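You operate a simulated robot arm through the tools that you are given. There is no shell and no other tool. Be economical: measure what you need, move in short steps, check, and stop when the job is done.

You run a simulated two-armed robot. Do the job below in one go: nothing can be reset, and whatever is moved stays where it is left.

TASK
Swap the glasses case in the upper cupboard drawer for the shoe brush.
Fine: keep the brass catch down while you pull; the case goes on the table, the drawer ends shut. Where these are worked on the way, their far stop is far enough and under half their travel is too little: upper cupboard drawer.
Where things are to end (x, y in the base frame): glasses case within 0.06 m of [0.7, 0.5]; shoe brush within 0.06 m of [0.72, 0.01].

The check looks at the end state, three seconds after you hand in, the way a careful person would. Anything else that was tipped, shoved, dropped, spilled or broken makes it a failure.

THE ROBOT
Two 6-joint arms with two-finger parallel grippers on one trunk, on a base that drives. Base frame: it is fixed to the floor where the robot stands at the start and does not move with it; the origin is under the middle of the robot, x ahead of it, y to its left, z up; the surface under the hand at the start is at about z = 0.8. Readings come in m, rad, newtons and seconds.
The left shoulder is at the start at [0.07, 0.166, 1.432], the right one opposite. With the tool pointing down near the work surface each hand reaches from about 0.36 to 0.78 m from the robot's upright axis, wherever it stands, measured 20 degrees to its own side. Places, roughly: brass catch [0.5, -0.2, 0.8]; inside of the upper cupboard drawer [0.8, -0.1, 0.6]; iron catch [0.6, 0.2, 0.8]; shoe brush (10x5x5 cm) [0.6, 0.3, 0.8]; soap bar (8x5x3 cm) [0.7, -0.1, 0.7]; top of the long table [0.9, 0.6, 0.7]; upper cupboard drawer [0.7, -0.1, 0.7]. Payload 3.91 kg a hand.
Tool frame (each hand has its own): the origin (TCP) lies between the finger pads and is the grasp point; the fingertips stand 0.03 m ahead of it; z points along the fingers, y is the line along which they close. The gripper opens to 0.11 m. The fingers are 0.02 m wide and 0.01 m thick; the gripper's body (0.048 by 0.112 m) begins 0.055 m behind the TCP.
Orientation is that of the tool frame in the base frame, as a unit quaternion [x, y, z, w]. With the fingers straight down and closing along the base's y, the tool's x points along the base's -x, its y along +y and its z along -z.

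THE INTERFACE
- The arms move only by the tool servo_tool. It takes "left_moves", "right_moves" or both (then of equal length, played together; a hand with none holds still); each is a list of rows, each a list of 7 numbers: the gripper command, from -1 (fully open) to 1 (shut), values between in proportion, then the shift along the tool's x, y, z in m, then the turn, a rotation vector about the tool's x, y, z in rad. In form: [[grip, dx, dy, dz, wx, wy, wz], ...]. A call has 1 to 8 rows; each row is the pose to reach, as a shift and turn from the pose commanded when the call began, along the tool's axes at that moment. Rows are played at 5 a second. More than 0.05 m and 0.15 rad between two rows, or a gripper value outside its range, and nothing of the call is played. A pose out of reach is approached as far as the arm can. The call stops where the force on the tool passes 40 N (or 10 N more than at its start, if that is more) or the arm is blocked; 0.2 s more then pass. Each finger travels about 0.108 m/s and halts on what it meets, pressing with about 41 N; the grip force reading is that of the motor and also rises with nothing between the fingers. The clock runs only during rows and for 0.2 s after the last one: add rows that repeat a pose to give the fingers time. The reply holds the time, the measured pose of the TCP, the force on the tool along the base axes, the opening and the grip force, in the units named above and with some noise, with the torque about the TCP (base axes, N m) and any sound that the robot's microphone picked up, and new pictures: "views" is both (left out), scene, wrist or none (wrist: the cameras of the hands that moved).
- Cameras (640 x 400 px; columns grow to the right, rows downward): "scene" is now at [0.0954, 0.0157, 1.6255]; the picture's right is [0.32, -0.95, 0.00], its down [-0.84, -0.28, -0.46] and it looks along [0.44, 0.15, -0.89] (base axes); focal length 268 px, centre (320, 200). "left" rides on the left gripper at [0.077, -0.007, -0.114] in its tool frame; the picture's right is [0.09, 1.00, 0.00], its down [-0.80, 0.07, -0.59] and it looks along [-0.59, 0.05, 0.80] (tool axes); focal length 270 px, centre (320, 200). "right" rides on the right gripper at [0.077, 0.007, -0.114] in its tool frame; the picture's right is [-0.09, 1.00, 0.00], its down [-0.80, -0.07, -0.59] and it looks along [-0.59, -0.05, 0.80] (tool axes); focal length 270 px, centre (320, 200).
- lift_body(by): slides the trunk up (or, below 0, down) by that many m; the arms and the scene camera ride with it, the base frame stays. It gives what a move gives, with no picture.
- steer(legs): drives the robot by 1 to 6 legs, each [ahead, left, turn to the left] in m, m and rad, along the robot's own axes; the way and the turn of a leg run together, so that a leg with both is an arc; at most 1.5 m and 3.142 rad a leg. The arms and the cameras ride along, it lands a little off, and it stops where it bumps. It gives what a move gives, and a new picture of the scene camera.
- head_to(pan, tilt): turns the head with the scene camera to pan (to the left, within 1.501 rad either way) and tilt (down, from -0.506 to 1.204), counted from straight ahead of the robot. It gives what a move gives, and a new picture of the scene camera.
- measure_at(camera, pixels): for up to 12 pixels [column, row] of the newest picture of that camera ("zoom" is the newest enlarged one), the place [x, y, z] in the base frame of the surface seen there, good to about 0.002 m, but the place of the scene camera against the robot may be out by one fixed shift of up to 0.025 m in any direction. It takes no simulated time.
- enlarge(camera, box): a new picture of the part [left, top, right, bottom] of that camera's present view, enlarged. It takes no simulated time.
- job_done(): hands the job in; it is judged then, once.

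Go step by step. Measure first, check grasps and placings, and put right what went wrong. The budget is 80 turns and 260 pictures, counting those below and the enlarged ones. Unless the task says otherwise, let go and move clear before handing in, and close with one line.

The tools are called after ">>>" as name(argument=value, ...) on one line, values as JSON. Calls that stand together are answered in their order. servo_tool: Moves the arms, as the interface text tells. Its arguments: {"type":"object","properties":{"left_moves":{"type":"array"},"right_moves":{"type":"array"},"views":{"type":"string","enum":["both","scene","wrist","none"]}},"required":[]} The other tools are called the same way: lift_body (by) slides the trunk up or down; steer (legs) drives the base; head_to (pan, tilt) turns the head that bears the scene camera; measure_at (camera, pixels) gives the place of the surface under pixels of a picture; enlarge (camera, box) takes an enlarged picture of a part of a camera's view; job_done () hands the job in.

At the start:

```text
t: 0.0
left_eef_pos: [0.566, 0.3862, 0.9727]
left_orientation: [0.0, 1.0, 0.0, 0.001]
left_contact_force: [0.3, 0.4, 0.0]
left_torque: [0.01, 0.0, -0.02]
left_finger_gap: 0.11
left_grip_force: 0.0
right_eef_pos: [0.6878, -0.084, 1.0985]
right_orientation: [-0.001, 1.0, 0.0, 0.0]
right_contact_force: [-0.5, 0.5, -0.1]
right_torque: [-0.05, 0.04, 0.02]
right_finger_gap: 0.11
right_grip_force: 0.1
trunk travel left (down, up): [-0.927, 0.013]
robot x, y, heading: [-0.0027, 0.0, -0.002]
head pan, tilt: [0.323, 1.091]
```

scene: 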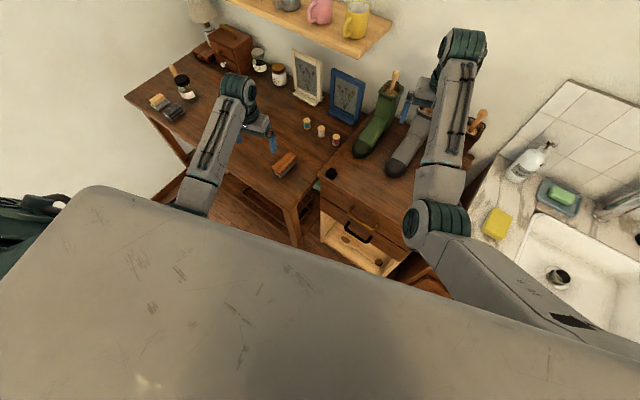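
right: 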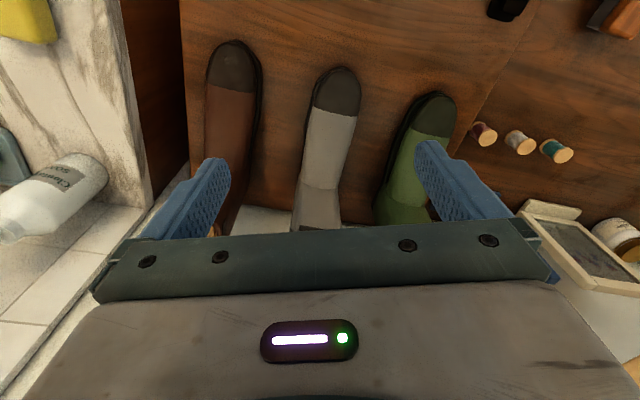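
left: 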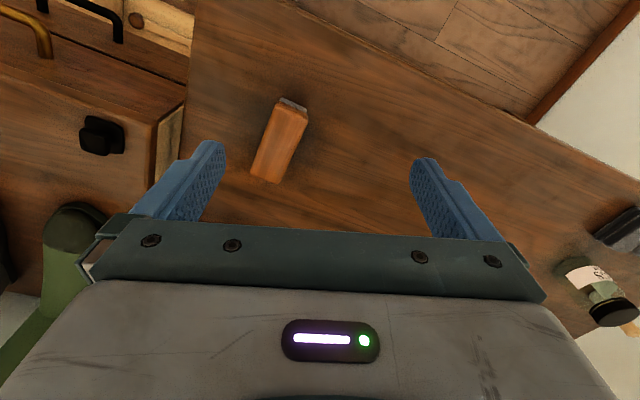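

The scene shows the cupboard around (350,190), with something open at (350,245), but the arm hides much of it. I'll enlarge the views of the cupboard and measure a few points.

>>> enlarge(camera="scene", box=[250, 120, 490, 290])

>>> enlarge(camera="left", box=[0, 0, 320, 200])

>>> measure_at(camera="left", pixels=[[100, 135], [35, 35], [90, 15], [280, 110], [265, 180], [293, 103], [155, 120], [60, 100], [230, 60], [100, 70], [175, 25]])

```text
2.35 times, centred on (370, 205) of scene
```

zoom: 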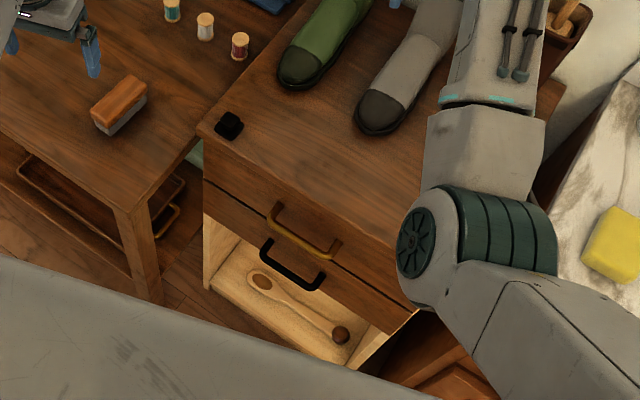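

```text
2.00 times, centred on (160, 100) of left
```

zoom: 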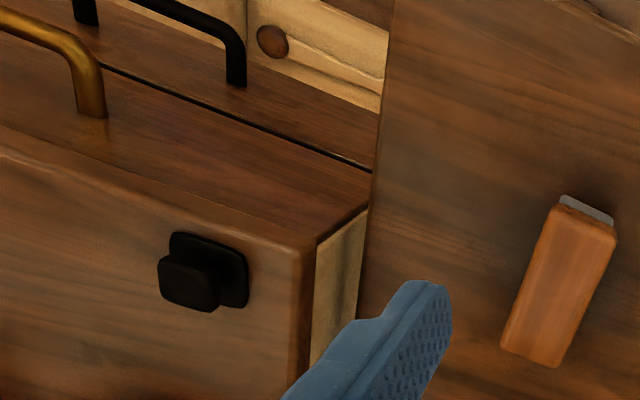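

```text
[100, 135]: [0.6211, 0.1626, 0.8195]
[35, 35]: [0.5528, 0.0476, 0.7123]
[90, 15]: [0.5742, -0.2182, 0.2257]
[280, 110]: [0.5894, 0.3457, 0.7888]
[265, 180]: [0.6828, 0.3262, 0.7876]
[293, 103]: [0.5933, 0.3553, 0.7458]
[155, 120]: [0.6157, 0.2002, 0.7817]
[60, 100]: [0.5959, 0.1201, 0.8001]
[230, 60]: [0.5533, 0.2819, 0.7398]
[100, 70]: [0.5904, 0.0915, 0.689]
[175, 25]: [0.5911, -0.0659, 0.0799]
```

The right forearm hides the brass catch side of the cupboard. I'll draw the right hand back toward (0.48,-0.22), staying high, so both cameras can see it.

>>> servo_tool(right_moves=[[-1, 0.04, -0.02, 0, 0, 0, 0], [-1, 0.08, -0.05, 0, 0, 0, 0], [-1, 0.12, -0.08, 0, 0, 0, 0], [-1, 0.16, -0.11, 0, 0, 0, 0], [-1, 0.2, -0.14, 0, 0, 0, 0], [-1, 0.2, -0.14, 0, 0, 0, 0]])

```text
t: 1.4
left_eef_pos: [0.5669, 0.3869, 0.9709]
left_orientation: [-0.001, 1.0, -0.001, 0.0]
left_contact_force: [-0.6, 0.3, 0.1]
left_torque: [-0.01, -0.01, 0.0]
left_finger_gap: 0.11
left_grip_force: 0.0
right_eef_pos: [0.5037, -0.1983, 0.9828]
right_orientation: [0.0, 1.0, -0.001, 0.001]
right_contact_force: [-0.5, 0.1, -0.1]
right_torque: [-0.01, 0.03, 0.01]
right_finger_gap: 0.1104
right_grip_force: 0.1
right hand out of reach, approached as far as the arm can: row 1, 2, 3, 4, 5, 6
trunk travel left (down, up): [-0.927, 0.013]
robot x, y, heading: [-0.0001, 0.0007, -0.005]
head pan, tilt: [0.323, 1.091]
```

scene: 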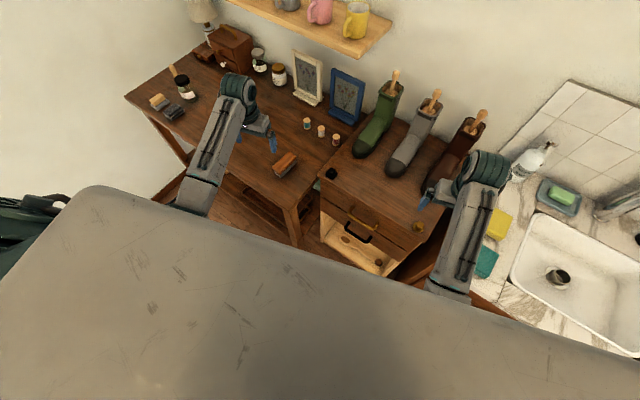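
right: 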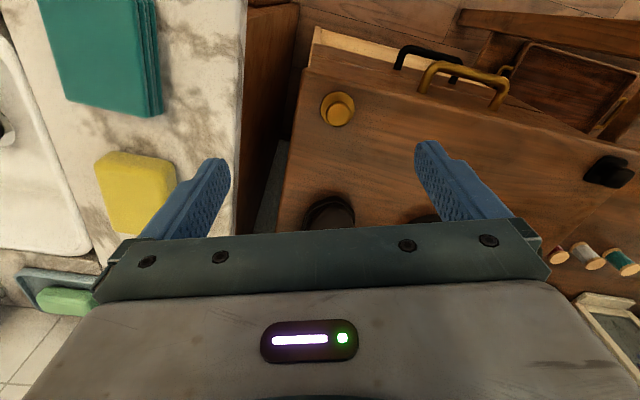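

The brass catch is visible at right-wrist (337,108) and the brass handle at (465,75). I'll measure both, along with the cupboard outline and the boots.

>>> measure_at(camera="right", pixels=[[339, 100], [337, 115], [422, 85], [440, 66], [465, 70], [490, 78], [500, 95], [400, 60], [310, 75], [308, 90], [330, 210], [610, 170]])

>>> enlarge(camera="right", box=[240, 0, 640, 250])

>>> enlarge(camera="scene", box=[290, 80, 530, 300])

```text
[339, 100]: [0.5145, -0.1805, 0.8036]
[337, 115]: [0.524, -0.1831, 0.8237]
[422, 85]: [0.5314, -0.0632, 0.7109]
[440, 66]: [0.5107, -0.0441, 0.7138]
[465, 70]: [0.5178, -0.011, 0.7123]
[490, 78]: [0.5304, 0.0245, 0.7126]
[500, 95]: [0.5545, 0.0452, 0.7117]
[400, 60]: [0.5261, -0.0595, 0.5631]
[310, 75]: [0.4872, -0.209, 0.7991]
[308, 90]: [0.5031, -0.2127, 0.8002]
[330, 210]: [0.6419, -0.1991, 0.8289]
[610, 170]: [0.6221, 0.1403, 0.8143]
```

```text
1.60 times, centred on (440, 125) of right
```

zoom: 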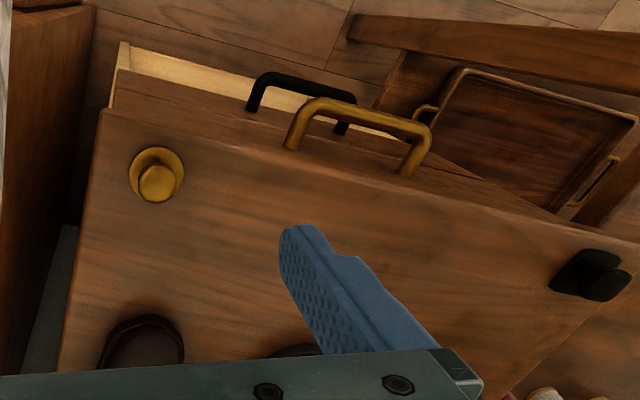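

```text
1.82 times, centred on (410, 190) of scene
```

zoom: 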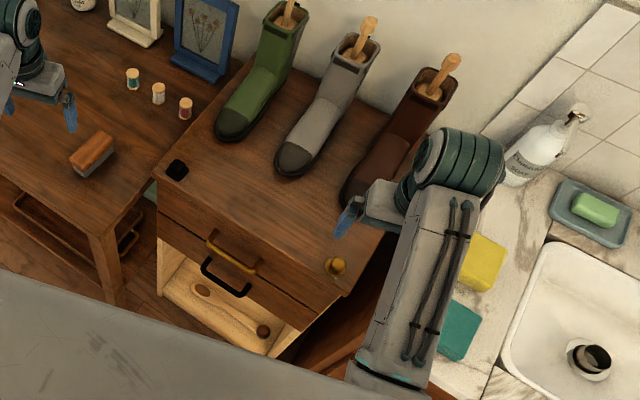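

The cupboard is yawed about −17.5°: its front edge runs from (0.487,−0.209) to (0.616,0.20). The brass handle is at about (0.518,−0.01,0.712) and the catch top at (0.524,−0.183,0.824). I'll back off and square the robot to the cupboard so the pull stays in reach.

>>> steer(legs=[[-0.125, 0.14, 0], [0, 0, -0.3]])

>>> head_to(pan=0.0, tilt=0.95)

```text
t: 3.9
left_eef_pos: [0.5264, 0.3453, 0.9713]
left_orientation: [0.147, 0.989, -0.001, 0.0]
left_contact_force: [-0.3, 0.9, 0.2]
left_torque: [-0.02, 0.01, -0.01]
left_finger_gap: 0.1099
left_grip_force: 0.2
right_eef_pos: [0.2969, -0.1961, 0.9843]
right_orientation: [0.147, 0.989, -0.002, 0.003]
right_contact_force: [0.0, 0.2, -0.9]
right_torque: [0.0, 0.02, -0.03]
right_finger_gap: 0.1098
right_grip_force: 0.0
trunk travel left (down, up): [-0.927, 0.013]
robot x, y, heading: [-0.1286, 0.1425, -0.29]
head pan, tilt: [0.323, 1.091]
```

scene: 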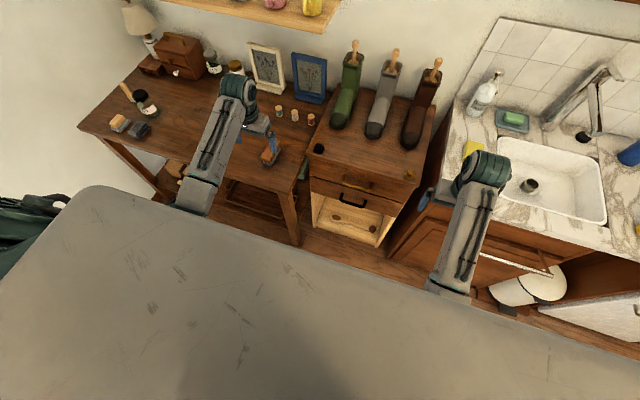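

```text
t: 4.7
left_eef_pos: [0.5278, 0.3454, 0.9705]
left_orientation: [0.147, 0.989, -0.001, 0.0]
left_contact_force: [0.1, 0.4, 0.5]
left_torque: [0.01, -0.02, -0.02]
left_finger_gap: 0.1105
left_grip_force: 0.0
right_eef_pos: [0.2969, -0.1967, 0.9853]
right_orientation: [0.147, 0.989, 0.0, 0.001]
right_contact_force: [0.4, -0.6, 0.0]
right_torque: [-0.02, 0.0, -0.02]
right_finger_gap: 0.1097
right_grip_force: 0.0
trunk travel left (down, up): [-0.927, 0.013]
robot x, y, heading: [-0.1267, 0.1414, -0.29]
head pan, tilt: [0.0, 0.949]
```

scene: 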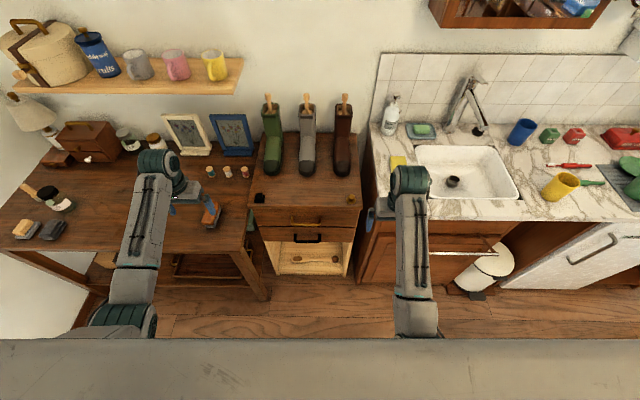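

>>> enlarge(camera="scene", box=[230, 170, 390, 290])

>>> measure_at(camera="scene", pixels=[[293, 222], [306, 223], [319, 222], [350, 196], [260, 197], [306, 213], [306, 231], [296, 241], [306, 242], [300, 262], [254, 206], [355, 205]])

```text
3.33 times, centred on (310, 230) of scene
```

zoom: 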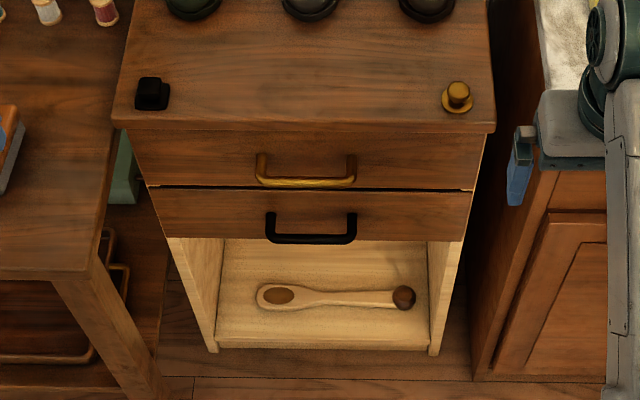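

```text
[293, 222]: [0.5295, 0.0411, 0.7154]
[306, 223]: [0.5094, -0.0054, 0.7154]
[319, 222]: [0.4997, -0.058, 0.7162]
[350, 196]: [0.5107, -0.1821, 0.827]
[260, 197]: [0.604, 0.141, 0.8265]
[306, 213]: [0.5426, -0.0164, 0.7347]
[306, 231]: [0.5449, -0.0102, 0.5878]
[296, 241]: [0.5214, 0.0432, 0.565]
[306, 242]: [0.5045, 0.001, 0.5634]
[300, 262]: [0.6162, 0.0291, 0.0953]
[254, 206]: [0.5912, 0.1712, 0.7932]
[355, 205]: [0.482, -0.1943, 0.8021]
```

The lower opening is just a shelf; there are two drawers, and the brass handle bar is about 0.03 m off the face. I'll rotate the left hand so its fingers can close above and below the bar, while the closed right hand moves over the brass catch.

>>> servo_tool(left_moves=[[-1, 0, -0.03, 0, -0.0489, -0.0489, 0.1242], [-1, 0, -0.06, 0, -0.0978, -0.0978, 0.2484], [-1, 0, -0.09, 0, -0.1467, -0.1467, 0.3726], [-1, 0, -0.12, 0, -0.1956, -0.1956, 0.4968], [-1, 0, -0.15, 0, -0.2445, -0.2445, 0.621], [-1, 0, -0.18, 0, -0.2934, -0.2934, 0.7452], [-1, 0, -0.21, 0, -0.3423, -0.3423, 0.8694], [-1, 0, -0.24, 0, -0.3912, -0.3912, 0.9936]], right_moves=[[1, -0.03, 0.011, 0.0, 0, 0, 0], [1, -0.06, 0.022, 0.01, 0, 0, 0], [1, -0.09, 0.033, 0.02, 0, 0, 0], [1, -0.12, 0.044, 0.03, 0, 0, 0], [1, -0.15, 0.055, 0.045, 0, 0, 0], [1, -0.18, 0.067, 0.06, 0, 0, 0], [1, -0.211, 0.079, 0.078, 0, 0, 0], [1, -0.211, 0.079, 0.078, 0, 0, 0]])

```text
t: 6.7
left_eef_pos: [0.4787, 0.1629, 0.9738]
left_orientation: [0.592, 0.753, 0.207, 0.199]
left_contact_force: [0.5, 0.4, 0.0]
left_torque: [-0.01, -0.02, 0.0]
left_finger_gap: 0.1101
left_grip_force: 0.0
right_eef_pos: [0.5224, -0.1837, 0.9061]
right_orientation: [0.147, 0.989, -0.001, 0.003]
right_contact_force: [0.3, -0.7, -0.6]
right_torque: [0.01, 0.02, 0.04]
right_finger_gap: 0.0
right_grip_force: 38.0
trunk travel left (down, up): [-0.927, 0.013]
robot x, y, heading: [-0.1277, 0.1417, -0.294]
head pan, tilt: [0.0, 0.949]
stopped in row 8 (left hand): the arm was blocked; the commanded pose is now the measured one
```

scene: 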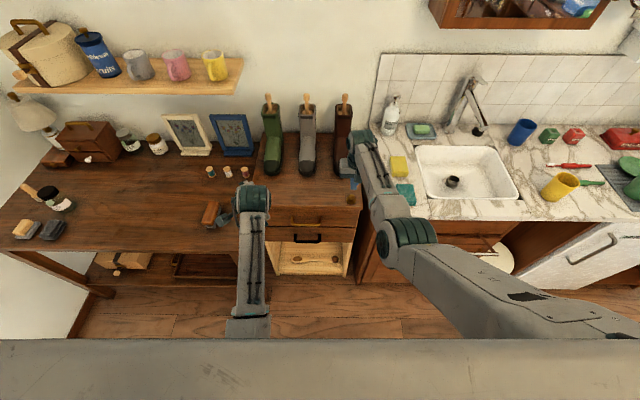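
right: 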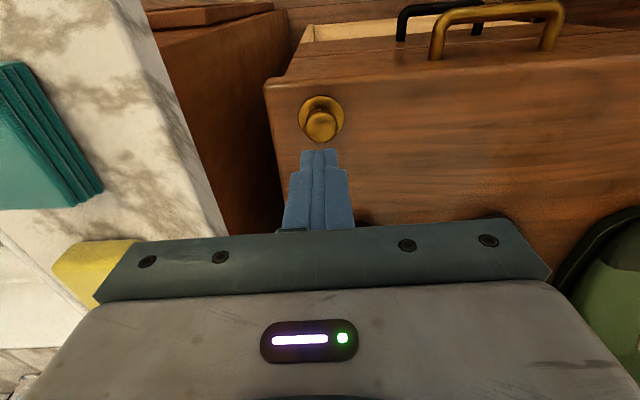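
left: 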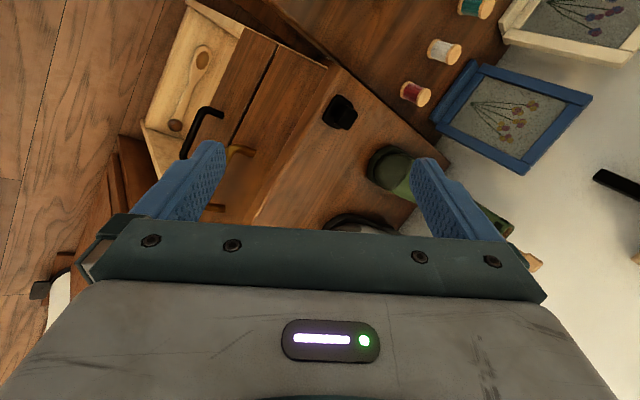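

The left hand was blocked at row 8 with no contact force, so it may be a joint limit. I'll continue the same rotation in place to find out.

>>> servo_tool(left_moves=[[-1, 0, 0, 0, -0.0489, -0.0489, 0.1242], [-1, 0, 0, 0, -0.0978, -0.0978, 0.2484], [-1, 0, 0, 0, -0.1467, -0.1467, 0.3726], [-1, 0, 0, 0, -0.1956, -0.1956, 0.4968], [-1, 0, 0, 0, -0.2445, -0.2445, 0.621]], views="wrist")

>>> measure_at(camera="right", pixels=[[322, 122], [308, 125], [336, 125], [322, 106], [320, 150], [310, 80]])

```text
t: 7.9
left_eef_pos: [0.4794, 0.1605, 0.9743]
left_orientation: [0.785, 0.478, 0.272, 0.287]
left_contact_force: [0.6, -0.5, -0.2]
left_torque: [0.04, 0.0, 0.03]
left_finger_gap: 0.11
left_grip_force: 0.0
right_eef_pos: [0.5217, -0.1819, 0.9051]
right_orientation: [0.147, 0.989, -0.002, 0.002]
right_contact_force: [0.0, -0.1, -0.4]
right_torque: [0.01, 0.01, -0.03]
right_finger_gap: 0.0002
right_grip_force: 37.4
trunk travel left (down, up): [-0.927, 0.013]
robot x, y, heading: [-0.1289, 0.1398, -0.297]
head pan, tilt: [0.0, 0.949]
```

left: 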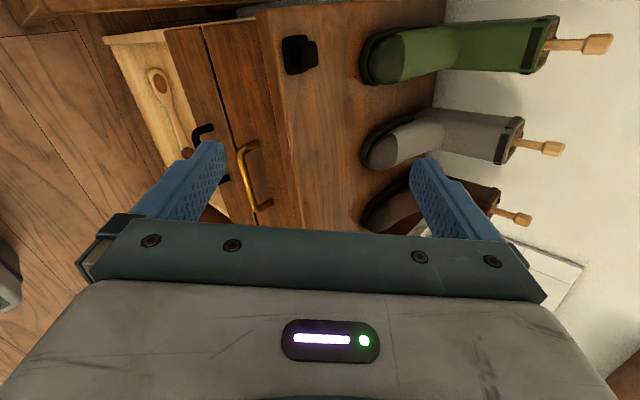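

```text
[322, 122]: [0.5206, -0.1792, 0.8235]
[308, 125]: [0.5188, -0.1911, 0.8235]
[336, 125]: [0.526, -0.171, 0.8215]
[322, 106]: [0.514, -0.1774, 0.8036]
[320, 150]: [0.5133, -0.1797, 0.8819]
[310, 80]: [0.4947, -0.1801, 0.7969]
```

The rotation works, and the brass handle is visible in the left view at (250,170). I'll measure the bar from this camera.

>>> measure_at(camera="left", pixels=[[243, 152], [246, 165], [250, 180], [255, 197], [262, 206], [248, 146], [272, 170], [280, 205], [225, 110]])

>>> enlarge(camera="left", box=[160, 80, 320, 230])

```text
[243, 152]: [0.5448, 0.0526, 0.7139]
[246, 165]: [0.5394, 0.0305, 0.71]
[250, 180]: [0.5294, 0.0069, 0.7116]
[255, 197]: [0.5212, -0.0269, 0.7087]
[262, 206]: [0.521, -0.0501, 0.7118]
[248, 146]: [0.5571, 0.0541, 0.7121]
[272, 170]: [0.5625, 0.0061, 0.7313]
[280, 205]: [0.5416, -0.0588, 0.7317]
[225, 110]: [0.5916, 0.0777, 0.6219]
```

```text
2.67 times, centred on (240, 155) of left
```

zoom: 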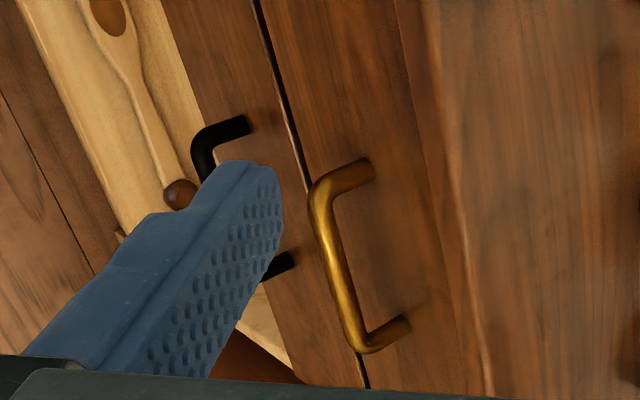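

The bar centre is at about (0.531,0.004,0.706). I'll pre-close the left gripper to about 3 cm, fix the wrist roll, steepen the pitch to about 60° and go to a pre-grasp 8 cm short of the bar.

>>> servo_tool(left_moves=[[0.45, -0.0272, -0.0204, 0.0265, -0.04, -0.005, -0.03], [0.45, -0.0545, -0.0408, 0.053, -0.08, -0.01, -0.061], [0.45, -0.0817, -0.0613, 0.0795, -0.12, -0.015, -0.092], [0.45, -0.109, -0.0817, 0.106, -0.16, -0.02, -0.122], [0.45, -0.1362, -0.102, 0.1325, -0.2, -0.025, -0.153], [0.45, -0.1634, -0.1225, 0.159, -0.24, -0.03, -0.183], [0.45, -0.1634, -0.1225, 0.159, -0.24, -0.03, -0.183]])

```text
t: 9.5
left_eef_pos: [0.4521, 0.0458, 0.7448]
left_orientation: [0.707, 0.505, 0.292, 0.399]
left_contact_force: [-0.3, 0.1, 0.0]
left_torque: [0.02, -0.02, -0.01]
left_finger_gap: 0.0303
left_grip_force: 0.1
left hand out of reach, approached as far as the arm can: row 6
right_eef_pos: [0.5223, -0.1823, 0.9056]
right_orientation: [0.147, 0.989, -0.001, 0.003]
right_contact_force: [-1.1, -0.4, -0.7]
right_torque: [0.05, 0.01, 0.02]
right_finger_gap: 0.0003
right_grip_force: 37.7
trunk travel left (down, up): [-0.927, 0.013]
robot x, y, heading: [-0.1266, 0.1423, -0.295]
head pan, tilt: [0.0, 0.949]
```

scene: 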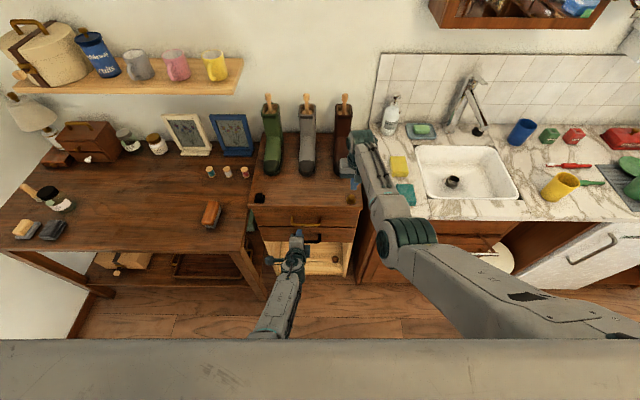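
left: 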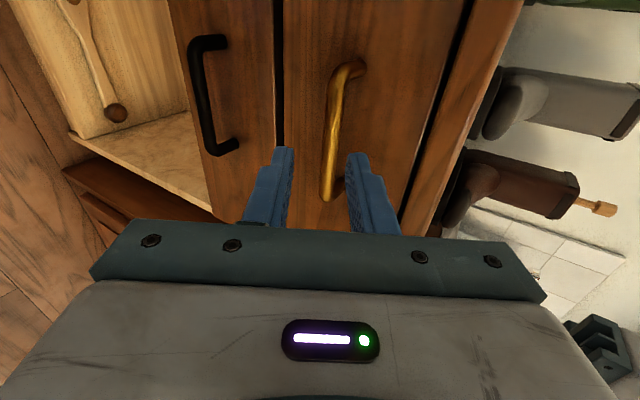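

The left hand hit a reach limit with this pitch close to the body. Lowering the trunk should give both arms more range, so I'll back off, lower it, and test reach in free space.

>>> steer(legs=[[-0.25, 0, -0.01]])

>>> lift_body(by=-0.28)

```text
t: 11.4
left_eef_pos: [0.2153, 0.1128, 0.7476]
left_orientation: [0.708, 0.501, 0.293, 0.403]
left_contact_force: [0.1, 0.3, -0.3]
left_torque: [0.01, 0.01, -0.02]
left_finger_gap: 0.0303
left_grip_force: 0.0
right_eef_pos: [0.2787, -0.1148, 0.9044]
right_orientation: [0.152, 0.988, 0.0, 0.002]
right_contact_force: [0.5, 0.0, -0.3]
right_torque: [0.04, 0.02, 0.03]
right_finger_gap: 0.0
right_grip_force: 37.5
trunk travel left (down, up): [-0.927, 0.013]
robot x, y, heading: [-0.3703, 0.2176, -0.302]
head pan, tilt: [0.0, 0.949]
```

scene: 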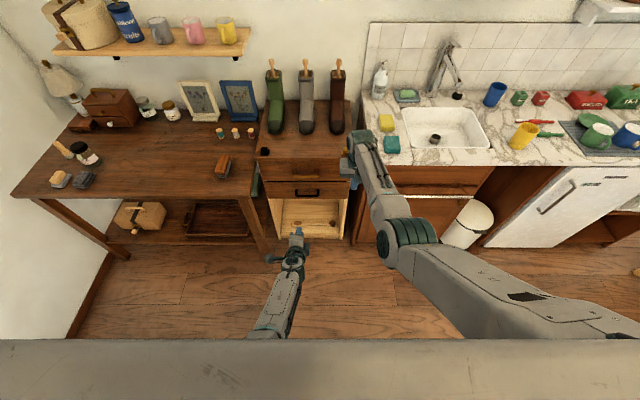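

```text
t: 14.2
left_eef_pos: [0.2136, 0.1158, 0.4688]
left_orientation: [0.708, 0.5, 0.293, 0.403]
left_contact_force: [-1.3, -0.5, 0.1]
left_torque: [-0.01, -0.03, 0.0]
left_finger_gap: 0.0302
left_grip_force: 0.1
right_eef_pos: [0.2764, -0.114, 0.6252]
right_orientation: [0.153, 0.988, 0.0, 0.003]
right_contact_force: [1.0, 0.3, 0.3]
right_torque: [0.0, 0.0, -0.03]
right_finger_gap: 0.0
right_grip_force: 38.1
trunk travel left (down, up): [-0.647, 0.293]
robot x, y, heading: [-0.3666, 0.2166, -0.304]
head pan, tilt: [0.0, 0.949]
```

Trunk is lowered. I'll raise both hands in free space and try the extended positions (left local 0.68, right local 0.77).

>>> servo_tool(left_moves=[[0.45, 0.001, 0.037, -0.007, 0, 0, 0], [0.45, 0.002, 0.073, -0.014, 0, 0, 0], [0.45, 0.003, 0.11, -0.021, 0, 0, 0], [0.45, 0.003, 0.146, -0.028, 0, 0, 0], [0.45, 0.004, 0.183, -0.035, 0, 0, 0], [0.45, 0.005, 0.22, -0.042, 0, 0, 0], [0.45, 0.005, 0.256, -0.049, 0, 0, 0], [0.45, 0.006, 0.292, -0.055, 0, 0, 0]], right_moves=[[1, -0.007, 0, -0.035, 0, 0, 0], [1, -0.014, 0, -0.07, 0, 0, 0], [1, -0.021, 0, -0.105, 0, 0, 0], [1, -0.028, 0, -0.14, 0, 0, 0], [1, -0.035, 0, -0.175, 0, 0, 0], [1, -0.042, 0, -0.21, 0, 0, 0], [1, -0.05, 0, -0.245, 0, 0, 0], [1, -0.055, 0, -0.28, 0, 0, 0]], views="none")

```text
t: 16.2
left_eef_pos: [0.3259, 0.1536, 0.7177]
left_orientation: [0.723, 0.485, 0.337, 0.357]
left_contact_force: [-0.3, 0.0, 0.1]
left_torque: [0.02, 0.03, 0.0]
left_finger_gap: 0.0301
left_grip_force: 0.1
right_eef_pos: [0.3275, -0.1313, 0.9058]
right_orientation: [0.153, 0.988, 0.0, 0.003]
right_contact_force: [-0.3, -0.1, -0.6]
right_torque: [0.02, 0.01, 0.0]
right_finger_gap: 0.0
right_grip_force: 37.7
trunk travel left (down, up): [-0.647, 0.293]
robot x, y, heading: [-0.3691, 0.2192, -0.304]
head pan, tilt: [0.0, 0.949]
stopped in row 8 (left hand): the arm was blocked; the commanded pose is now the measured one
```

Left arm lagged to (0.326,0.154,0.718) instead of (0.309,0.086,0.749). I'll re-command that pose slowly to see whether it's a real limit.

>>> servo_tool(left_moves=[[0.45, -0.011, 0.006, -0.003, 0, -0.012, -0.02], [0.45, -0.022, 0.012, -0.006, 0, -0.024, -0.04], [0.45, -0.033, 0.018, -0.009, 0, -0.036, -0.06], [0.45, -0.044, 0.024, -0.012, 0, -0.048, -0.08], [0.45, -0.055, 0.03, -0.015, 0, -0.06, -0.1], [0.45, -0.065, 0.037, -0.017, 0, -0.069, -0.123], [0.45, -0.065, 0.037, -0.017, 0, -0.069, -0.123]], views="scene")

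```text
t: 17.7
left_eef_pos: [0.3266, 0.1599, 0.7187]
left_orientation: [0.718, 0.501, 0.338, 0.345]
left_contact_force: [-0.1, 1.2, 0.4]
left_torque: [0.0, 0.02, 0.01]
left_finger_gap: 0.0301
left_grip_force: 0.1
right_eef_pos: [0.3278, -0.1307, 0.9054]
right_orientation: [0.152, 0.988, -0.001, 0.002]
right_contact_force: [0.8, -0.1, 0.2]
right_torque: [0.02, -0.01, 0.03]
right_finger_gap: 0.0
right_grip_force: 37.9
trunk travel left (down, up): [-0.647, 0.293]
robot x, y, heading: [-0.3656, 0.217, -0.306]
head pan, tilt: [0.0, 0.949]
stopped in row 7 (left hand): the arm was blocked; the commanded pose is now the measured one
```

scene: 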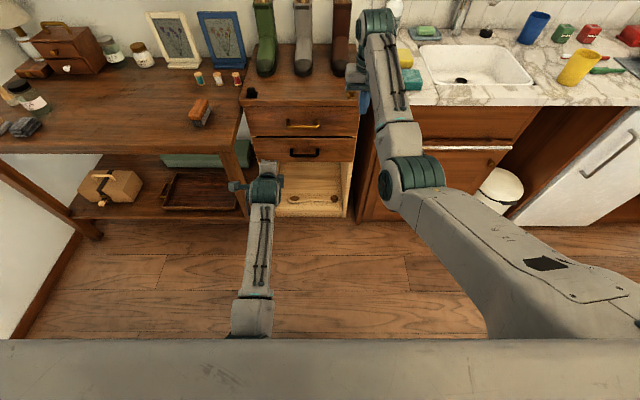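

The hand won't go further right at this pitch, likely because the wrist is near singular with tool and forearm aligned. I'll reduce the pitch to about 40° from vertical and then shift right.

>>> servo_tool(left_moves=[[0.56, 0, 0, 0, 0.11, 0, 0], [0.56, 0, 0, 0, 0.22, 0, 0], [0.56, 0, 0, 0, 0.33, 0, 0], [0.56, -0.015, 0, 0, 0.33, 0, 0], [0.56, -0.03, 0, 0, 0.33, 0, 0], [0.56, -0.045, 0, 0, 0.33, 0, 0], [0.56, -0.06, 0, 0, 0.33, 0, 0], [0.56, -0.06, 0, 0, 0.33, 0, 0]], views="wrist")

```text
t: 19.7
left_eef_pos: [0.3349, 0.1802, 0.691]
left_orientation: [0.762, 0.546, 0.299, 0.179]
left_contact_force: [0.0, 0.1, 0.5]
left_torque: [-0.02, 0.03, -0.04]
left_finger_gap: 0.0242
left_grip_force: 0.0
right_eef_pos: [0.3274, -0.1303, 0.9058]
right_orientation: [0.152, 0.988, -0.002, 0.003]
right_contact_force: [0.1, 0.1, -0.5]
right_torque: [0.01, -0.02, -0.03]
right_finger_gap: 0.0002
right_grip_force: 37.8
trunk travel left (down, up): [-0.647, 0.293]
robot x, y, heading: [-0.3671, 0.215, -0.304]
head pan, tilt: [0.0, 0.949]
stopped in row 8 (left hand): the arm was blocked; the commanded pose is now the measured one
```

left: 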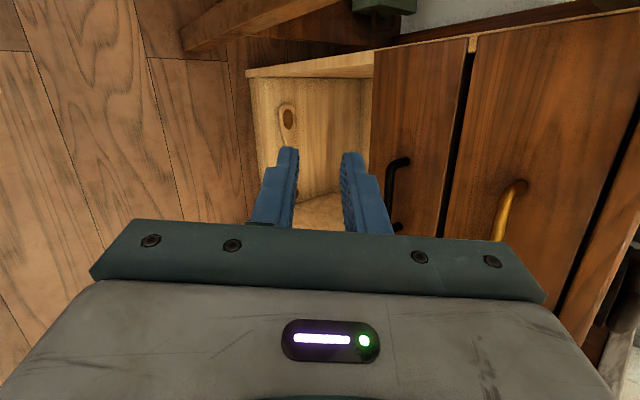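

Still blocked. I'll measure the left forearm's slope in the scene picture to understand the limit.

>>> head_to(pan=0.1, tilt=1.2)

```text
t: 20.4
left_eef_pos: [0.3347, 0.1785, 0.6917]
left_orientation: [0.763, 0.545, 0.299, 0.179]
left_contact_force: [1.0, 0.1, -0.3]
left_torque: [-0.02, -0.02, 0.01]
left_finger_gap: 0.0242
left_grip_force: 0.1
right_eef_pos: [0.3266, -0.1297, 0.9065]
right_orientation: [0.154, 0.988, 0.0, 0.003]
right_contact_force: [0.6, 0.3, 0.0]
right_torque: [0.01, -0.03, -0.01]
right_finger_gap: 0.0001
right_grip_force: 37.3
trunk travel left (down, up): [-0.647, 0.293]
robot x, y, heading: [-0.3663, 0.2147, -0.302]
head pan, tilt: [0.099, 1.201]
```

scene: 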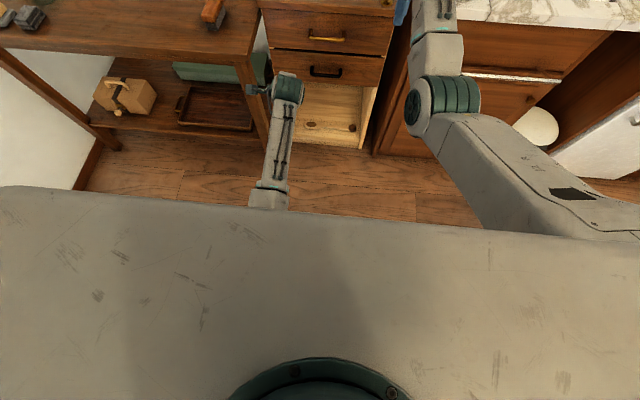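

>>> measure_at(camera="scene", pixels=[[268, 195], [272, 170], [280, 130], [288, 85], [262, 88], [440, 100], [445, 60], [540, 180], [100, 195], [320, 225]])

>>> enlarge(camera="scene", box=[220, 50, 350, 230])

```text
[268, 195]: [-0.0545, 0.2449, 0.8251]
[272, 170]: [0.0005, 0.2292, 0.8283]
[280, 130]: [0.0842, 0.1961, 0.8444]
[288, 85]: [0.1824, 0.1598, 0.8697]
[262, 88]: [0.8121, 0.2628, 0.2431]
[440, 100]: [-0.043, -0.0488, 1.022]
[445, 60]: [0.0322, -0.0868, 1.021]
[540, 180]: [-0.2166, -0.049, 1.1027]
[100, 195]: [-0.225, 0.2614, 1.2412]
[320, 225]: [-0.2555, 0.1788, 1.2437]
```

```text
2.22 times, centred on (285, 140) of scene
```

zoom: 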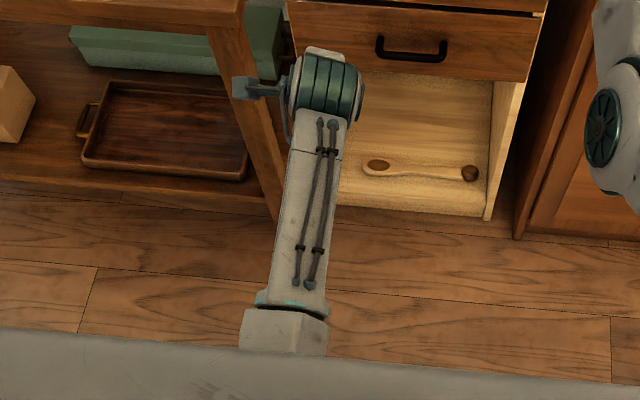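

The low trunk leaves the left elbow awkwardly low. A simpler grip is to keep the hand nearly straight down and pinch the left leg of the brass handle along the lateral axis. I'll raise the trunk again and unroll the left wrist.

>>> lift_body(by=0.28)

>>> servo_tool(left_moves=[[-1, 0, 0, 0, 0.0489, 0.0489, -0.1242], [-1, 0, 0, 0, 0.0978, 0.0978, -0.2484], [-1, 0, 0, 0, 0.1467, 0.1467, -0.3726], [-1, 0, 0, 0, 0.1956, 0.1956, -0.4968], [-1, 0, 0, 0, 0.2445, 0.2445, -0.621], [-1, 0, 0, 0, 0.2934, 0.2934, -0.7452], [-1, 0, 0, 0, 0.3423, 0.3423, -0.8694], [-1, 0, 0, 0, 0.3912, 0.3912, -0.9936]], views="none")

```text
t: 23.3
left_eef_pos: [0.3332, 0.1792, 0.9704]
left_orientation: [0.762, 0.545, 0.299, 0.18]
left_contact_force: [0.3, 0.6, -0.5]
left_torque: [0.0, -0.03, 0.0]
left_finger_gap: 0.0243
left_grip_force: 0.1
right_eef_pos: [0.3268, -0.1312, 1.1858]
right_orientation: [0.154, 0.988, -0.001, 0.003]
right_contact_force: [0.2, 0.5, 0.4]
right_torque: [-0.02, 0.0, 0.01]
right_finger_gap: 0.0001
right_grip_force: 38.0
trunk travel left (down, up): [-0.927, 0.013]
robot x, y, heading: [-0.374, 0.2182, -0.3]
head pan, tilt: [0.099, 1.201]
```

```text
t: 25.1
left_eef_pos: [0.3346, 0.1782, 0.9715]
left_orientation: [0.363, 0.907, 0.206, 0.05]
left_contact_force: [-0.7, 0.2, 0.2]
left_torque: [0.01, -0.01, 0.03]
left_finger_gap: 0.1102
left_grip_force: 0.0
right_eef_pos: [0.328, -0.1307, 1.1861]
right_orientation: [0.153, 0.988, 0.0, 0.003]
right_contact_force: [1.1, 0.3, -0.3]
right_torque: [0.0, 0.0, 0.0]
right_finger_gap: 0.0002
right_grip_force: 38.0
trunk travel left (down, up): [-0.927, 0.013]
robot x, y, heading: [-0.3754, 0.2155, -0.301]
head pan, tilt: [0.099, 1.201]
```

Left wrist is coming back. I'll finish the orientation (fingers down, leaning 18° forward), lower the right hand to hover height, then drive in.

>>> servo_tool(left_moves=[[-1, 0.001, -0.013, 0.006, 0.044, -0.033, -0.064], [-1, 0.0025, -0.027, 0.013, 0.089, -0.067, -0.127], [-1, 0.004, -0.04, 0.019, 0.133, -0.1, -0.191], [-1, 0.005, -0.053, 0.026, 0.178, -0.133, -0.255], [-1, 0.006, -0.067, 0.032, 0.222, -0.167, -0.319], [-1, 0.0075, -0.08, 0.038, 0.266, -0.2, -0.382], [-1, 0.009, -0.094, 0.045, 0.311, -0.234, -0.446], [-1, 0.01, -0.107, 0.051, 0.355, -0.267, -0.51]], right_moves=[[1, 0.007, 0, 0.035, 0, 0, 0], [1, 0.014, 0, 0.07, 0, 0, 0], [1, 0.022, 0, 0.105, 0, 0, 0], [1, 0.03, 0.001, 0.14, 0, 0, 0], [1, 0.037, 0.002, 0.175, 0, 0, 0], [1, 0.044, 0.003, 0.21, 0, 0, 0], [1, 0.051, 0.004, 0.245, 0, 0, 0], [1, 0.058, 0.005, 0.27, 0, 0, 0]], views="none")

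>>> steer(legs=[[0.258, 0, 0]])

```text
t: 26.9
left_eef_pos: [0.2736, 0.1352, 0.8795]
left_orientation: [0.151, 0.976, -0.021, 0.155]
left_contact_force: [0.3, 0.6, -0.5]
left_torque: [0.01, 0.0, 0.0]
left_finger_gap: 0.1101
left_grip_force: 0.1
right_eef_pos: [0.2764, -0.1084, 0.9172]
right_orientation: [0.152, 0.988, -0.001, 0.004]
right_contact_force: [-0.3, -0.8, 0.0]
right_torque: [-0.02, 0.0, -0.01]
right_finger_gap: 0.0
right_grip_force: 37.7
trunk travel left (down, up): [-0.927, 0.013]
robot x, y, heading: [-0.3693, 0.2166, -0.304]
head pan, tilt: [0.099, 1.201]
```

```text
t: 28.7
left_eef_pos: [0.5148, 0.0569, 0.8799]
left_orientation: [0.153, 0.976, -0.021, 0.155]
left_contact_force: [-0.1, 0.1, -0.3]
left_torque: [0.03, 0.01, 0.02]
left_finger_gap: 0.1098
left_grip_force: 0.0
right_eef_pos: [0.5176, -0.1883, 0.9181]
right_orientation: [0.154, 0.988, -0.001, 0.003]
right_contact_force: [-0.1, -0.8, 0.0]
right_torque: [0.0, -0.01, 0.0]
right_finger_gap: 0.0002
right_grip_force: 37.4
trunk travel left (down, up): [-0.927, 0.013]
robot x, y, heading: [-0.1282, 0.1386, -0.311]
head pan, tilt: [0.099, 1.201]
```

scene: 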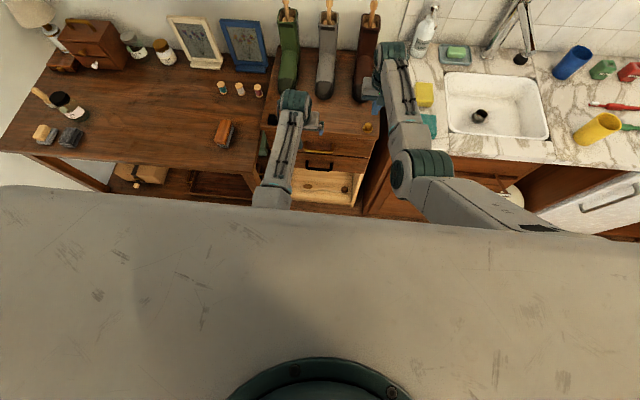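

Both hands are where I wanted them. I'll bring the left hand down to hover over the handle's left leg, centre the right over the catch, and look.

>>> servo_tool(left_moves=[[-1, 0.008, 0.001, 0.031, 0, 0, 0], [-1, 0.016, 0.003, 0.062, 0, 0, 0], [-1, 0.016, 0.003, 0.062, 0, 0, 0]], right_moves=[[1, -0.001, 0.004, 0, 0, 0, 0], [1, -0.002, 0.007, 0, 0, 0, 0], [1, -0.002, 0.007, 0, 0, 0, 0]], views="wrist")

```text
t: 29.5
left_eef_pos: [0.5217, 0.0569, 0.8139]
left_orientation: [0.153, 0.976, -0.021, 0.154]
left_contact_force: [0.7, -0.1, 0.2]
left_torque: [-0.01, 0.02, -0.04]
left_finger_gap: 0.11
left_grip_force: 0.0
right_eef_pos: [0.5244, -0.1822, 0.9171]
right_orientation: [0.154, 0.988, -0.001, 0.003]
right_contact_force: [-0.8, -0.5, -0.1]
right_torque: [-0.02, 0.02, -0.02]
right_finger_gap: 0.0
right_grip_force: 38.1
trunk travel left (down, up): [-0.927, 0.013]
robot x, y, heading: [-0.1271, 0.1384, -0.313]
head pan, tilt: [0.099, 1.201]
```

right: 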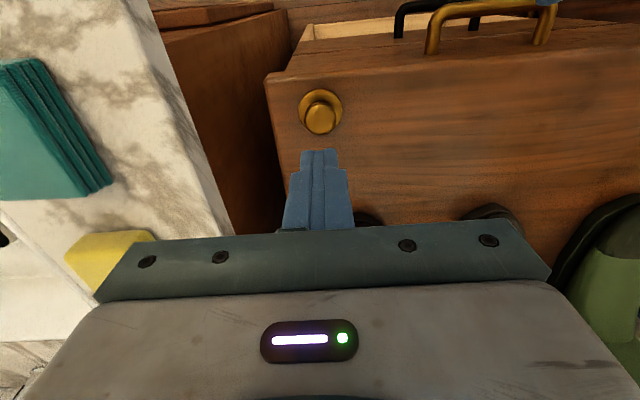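
left: 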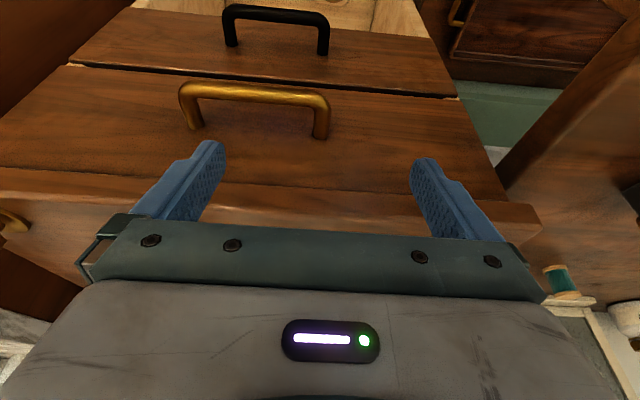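

>>> measure_at(camera="left", pixels=[[320, 112], [320, 122], [320, 132], [312, 98], [255, 90], [193, 120], [320, 142], [190, 100], [321, 104], [300, 100]])

>>> enlarge(camera="left", box=[160, 60, 360, 180])

```text
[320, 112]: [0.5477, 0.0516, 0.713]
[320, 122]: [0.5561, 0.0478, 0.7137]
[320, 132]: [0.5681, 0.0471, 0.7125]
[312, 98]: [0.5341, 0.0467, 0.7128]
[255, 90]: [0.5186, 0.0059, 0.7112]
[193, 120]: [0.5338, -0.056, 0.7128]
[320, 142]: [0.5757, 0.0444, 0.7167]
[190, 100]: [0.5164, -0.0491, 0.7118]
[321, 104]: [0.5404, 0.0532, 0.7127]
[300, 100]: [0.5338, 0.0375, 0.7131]
```

```text
3.20 times, centred on (260, 120) of left
```

zoom: 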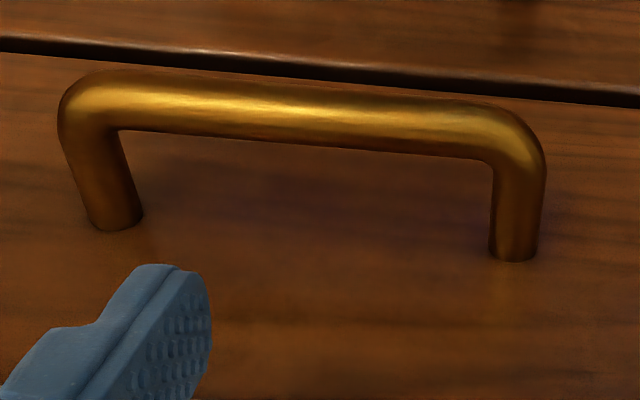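

The leg is centred at about (0.554,0.050,0.713), and the loop is deep enough to hook a finger behind the bar. I'll slide down along the tool axis and close on the leg.

>>> servo_tool(left_moves=[[-1, -0.001, 0.001, 0.035, 0, 0, 0], [-1, -0.0028, 0.0027, 0.07, 0, 0, 0], [-1, -0.0028, 0.0027, 0.098, 0, 0, 0], [0.5, -0.0028, 0.0027, 0.098, 0, 0, 0], [1, -0.0028, 0.0027, 0.098, 0, 0, 0], [1, -0.0028, 0.0027, 0.098, 0, 0, 0], [1, -0.0028, 0.0027, 0.098, 0, 0, 0]])

```text
t: 30.5
left_eef_pos: [0.5494, 0.0517, 0.7316]
left_orientation: [0.153, 0.975, -0.022, 0.159]
left_contact_force: [-28.0, 12.2, 32.4]
left_torque: [-1.48, -2.25, -0.47]
left_finger_gap: 0.0332
left_grip_force: 0.0
right_eef_pos: [0.5162, -0.1784, 0.9233]
right_orientation: [0.153, 0.988, -0.001, 0.007]
right_contact_force: [0.2, -0.9, -0.5]
right_torque: [-0.02, 0.01, -0.02]
right_finger_gap: 0.0
right_grip_force: 37.7
trunk travel left (down, up): [-0.927, 0.013]
robot x, y, heading: [-0.1278, 0.1396, -0.302]
head pan, tilt: [0.099, 1.201]
stopped in row 4 (left hand): the force on the tool passed its limit at 76 N (the readings are from after the stop); the commanded pose is now the measured one
```

scene: 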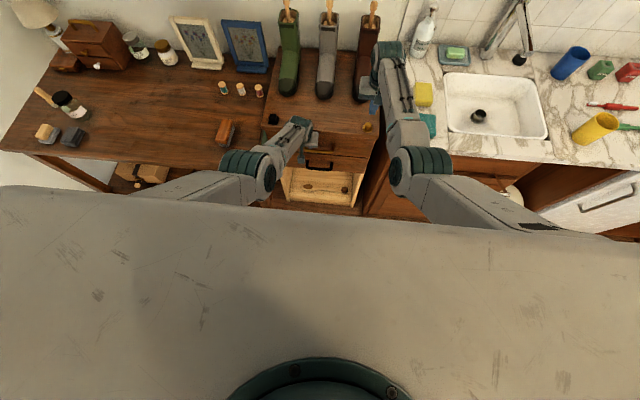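
left: 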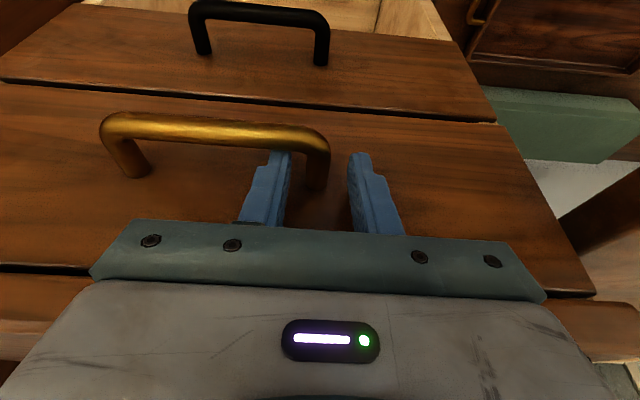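

Something met the cupboard edge 1 cm early, but the fingers already straddle the leg with the tips below it (image 270–370,160). I'll relieve the pressure by a few millimetres and close.

>>> servo_tool(left_moves=[[0.4, 0.003, 0, -0.003, 0, 0, 0], [0.4, 0.004, 0, -0.004, 0, 0, 0], [1, 0.004, 0, -0.004, 0, 0, 0], [1, 0.004, 0, -0.004, 0, 0, 0], [1, 0.004, 0, -0.004, 0, 0, 0]], views="wrist")

```text
t: 31.7
left_eef_pos: [0.5488, 0.0518, 0.732]
left_orientation: [0.154, 0.975, -0.023, 0.16]
left_contact_force: [-5.2, -0.1, 28.4]
left_torque: [-1.34, -0.58, -0.05]
left_finger_gap: 0.0135
left_grip_force: 44.8
right_eef_pos: [0.5205, -0.1805, 0.9193]
right_orientation: [0.153, 0.988, -0.001, 0.005]
right_contact_force: [0.7, -0.2, -0.1]
right_torque: [0.0, -0.05, 0.0]
right_finger_gap: 0.0
right_grip_force: 37.8
trunk travel left (down, up): [-0.927, 0.013]
robot x, y, heading: [-0.1228, 0.1367, -0.306]
head pan, tilt: [0.099, 1.201]
```

left: 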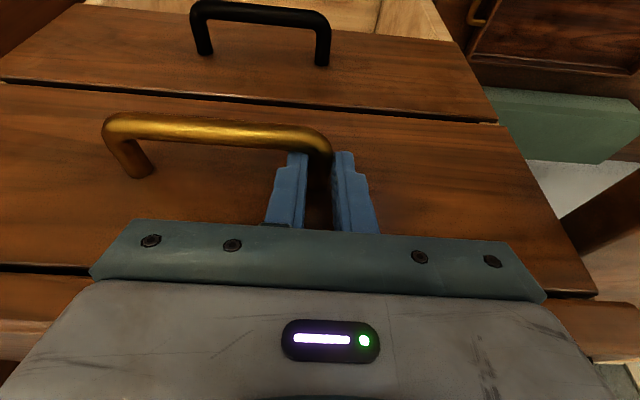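

The leg is gripped (gap 13.5 mm, 45 N). Now I'll press the brass catch with the right fingertips and relax the left's residual load.

>>> servo_tool(right_moves=[[1, -0.002, 0, 0.03, 0, 0, 0], [1, -0.002, 0, 0.055, 0, 0, 0], [1, -0.002, 0, 0.066, 0, 0, 0], [1, -0.002, 0, 0.071, 0, 0, 0], [1, -0.002, 0, 0.075, 0, 0, 0]], left_moves=[[1, 0, 0, -0.001, 0, 0, 0], [1, 0, 0, -0.002, 0, 0, 0], [1, 0, 0, -0.003, 0, 0, 0], [1, 0, 0, -0.003, 0, 0, 0], [1, 0, 0, -0.003, 0, 0, 0]], views="wrist")

```text
t: 32.9
left_eef_pos: [0.5451, 0.0522, 0.7332]
left_orientation: [0.153, 0.976, -0.02, 0.155]
left_contact_force: [-1.9, -8.0, 15.8]
left_torque: [-0.38, -0.57, -0.11]
left_finger_gap: 0.014
left_grip_force: 44.7
right_eef_pos: [0.5231, -0.1833, 0.8453]
right_orientation: [0.154, 0.988, 0.0, 0.006]
right_contact_force: [4.6, -0.2, 8.5]
right_torque: [0.03, -0.1, 0.03]
right_finger_gap: 0.0002
right_grip_force: 37.3
trunk travel left (down, up): [-0.927, 0.013]
robot x, y, heading: [-0.1285, 0.1355, -0.309]
head pan, tilt: [0.099, 1.201]
```

right: 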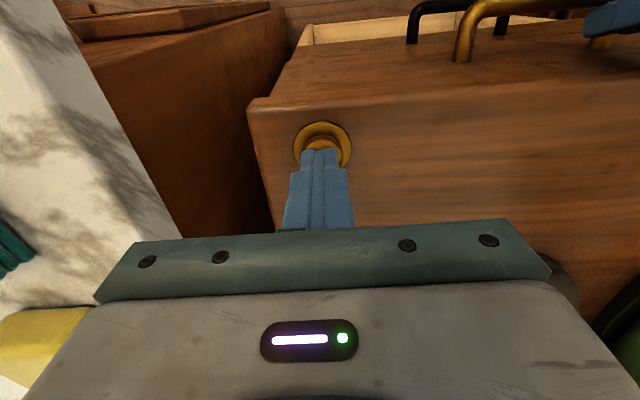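
left: 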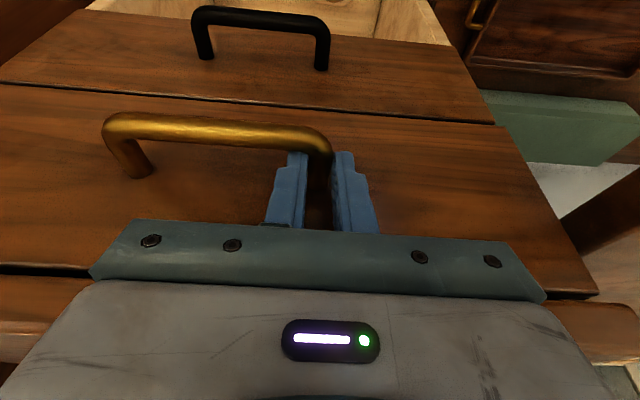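

The catch is down about 9 mm with a light 8.5 N. I'll press a little deeper and hold, then pull the drawer a few centimetres as a test.

>>> servo_tool(right_moves=[[1, 0, 0, 0.004, 0, 0, 0], [1, 0, 0, 0.006, 0, 0, 0], [1, 0, 0, 0.006, 0, 0, 0], [1, 0, 0, 0.006, 0, 0, 0], [1, 0, 0, 0.006, 0, 0, 0]], left_moves=[[1, 0, 0, 0, 0, 0, 0], [1, 0, 0, 0, 0, 0, 0], [1, 0.0095, 0, -0.003, 0, 0, 0], [1, 0.019, 0, -0.006, 0, 0, 0], [1, 0.0285, 0, -0.0093, 0, 0, 0]], views="both")

```text
t: 34.1
left_eef_pos: [0.5167, 0.0615, 0.732]
left_orientation: [0.153, 0.975, -0.022, 0.156]
left_contact_force: [-6.6, -16.1, -3.8]
left_torque: [-0.43, -0.01, -0.15]
left_finger_gap: 0.0136
left_grip_force: 44.6
right_eef_pos: [0.5228, -0.1831, 0.8442]
right_orientation: [0.154, 0.988, -0.001, 0.008]
right_contact_force: [9.7, -0.9, 36.6]
right_torque: [0.0, -0.36, -0.05]
right_finger_gap: 0.0
right_grip_force: 38.0
right hand out of reach, approached as far as the arm can: row 2, 3, 4, 5
trunk travel left (down, up): [-0.927, 0.013]
robot x, y, heading: [-0.124, 0.1373, -0.307]
head pan, tilt: [0.099, 1.201]
```

scene: 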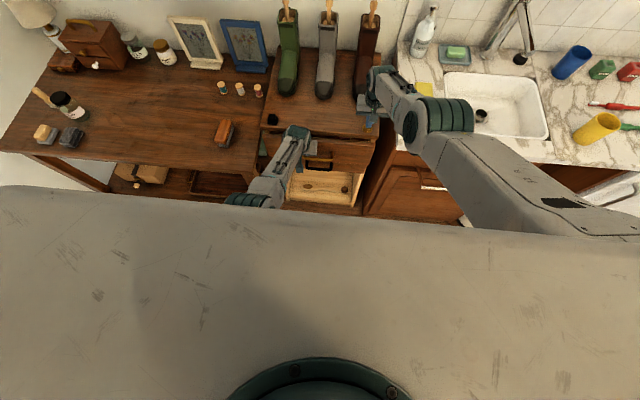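
right: 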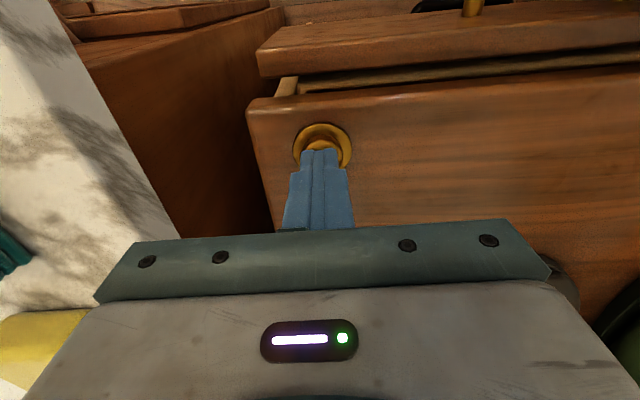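
left: 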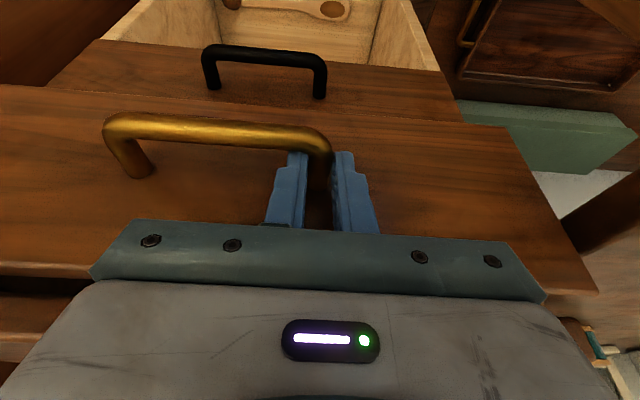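

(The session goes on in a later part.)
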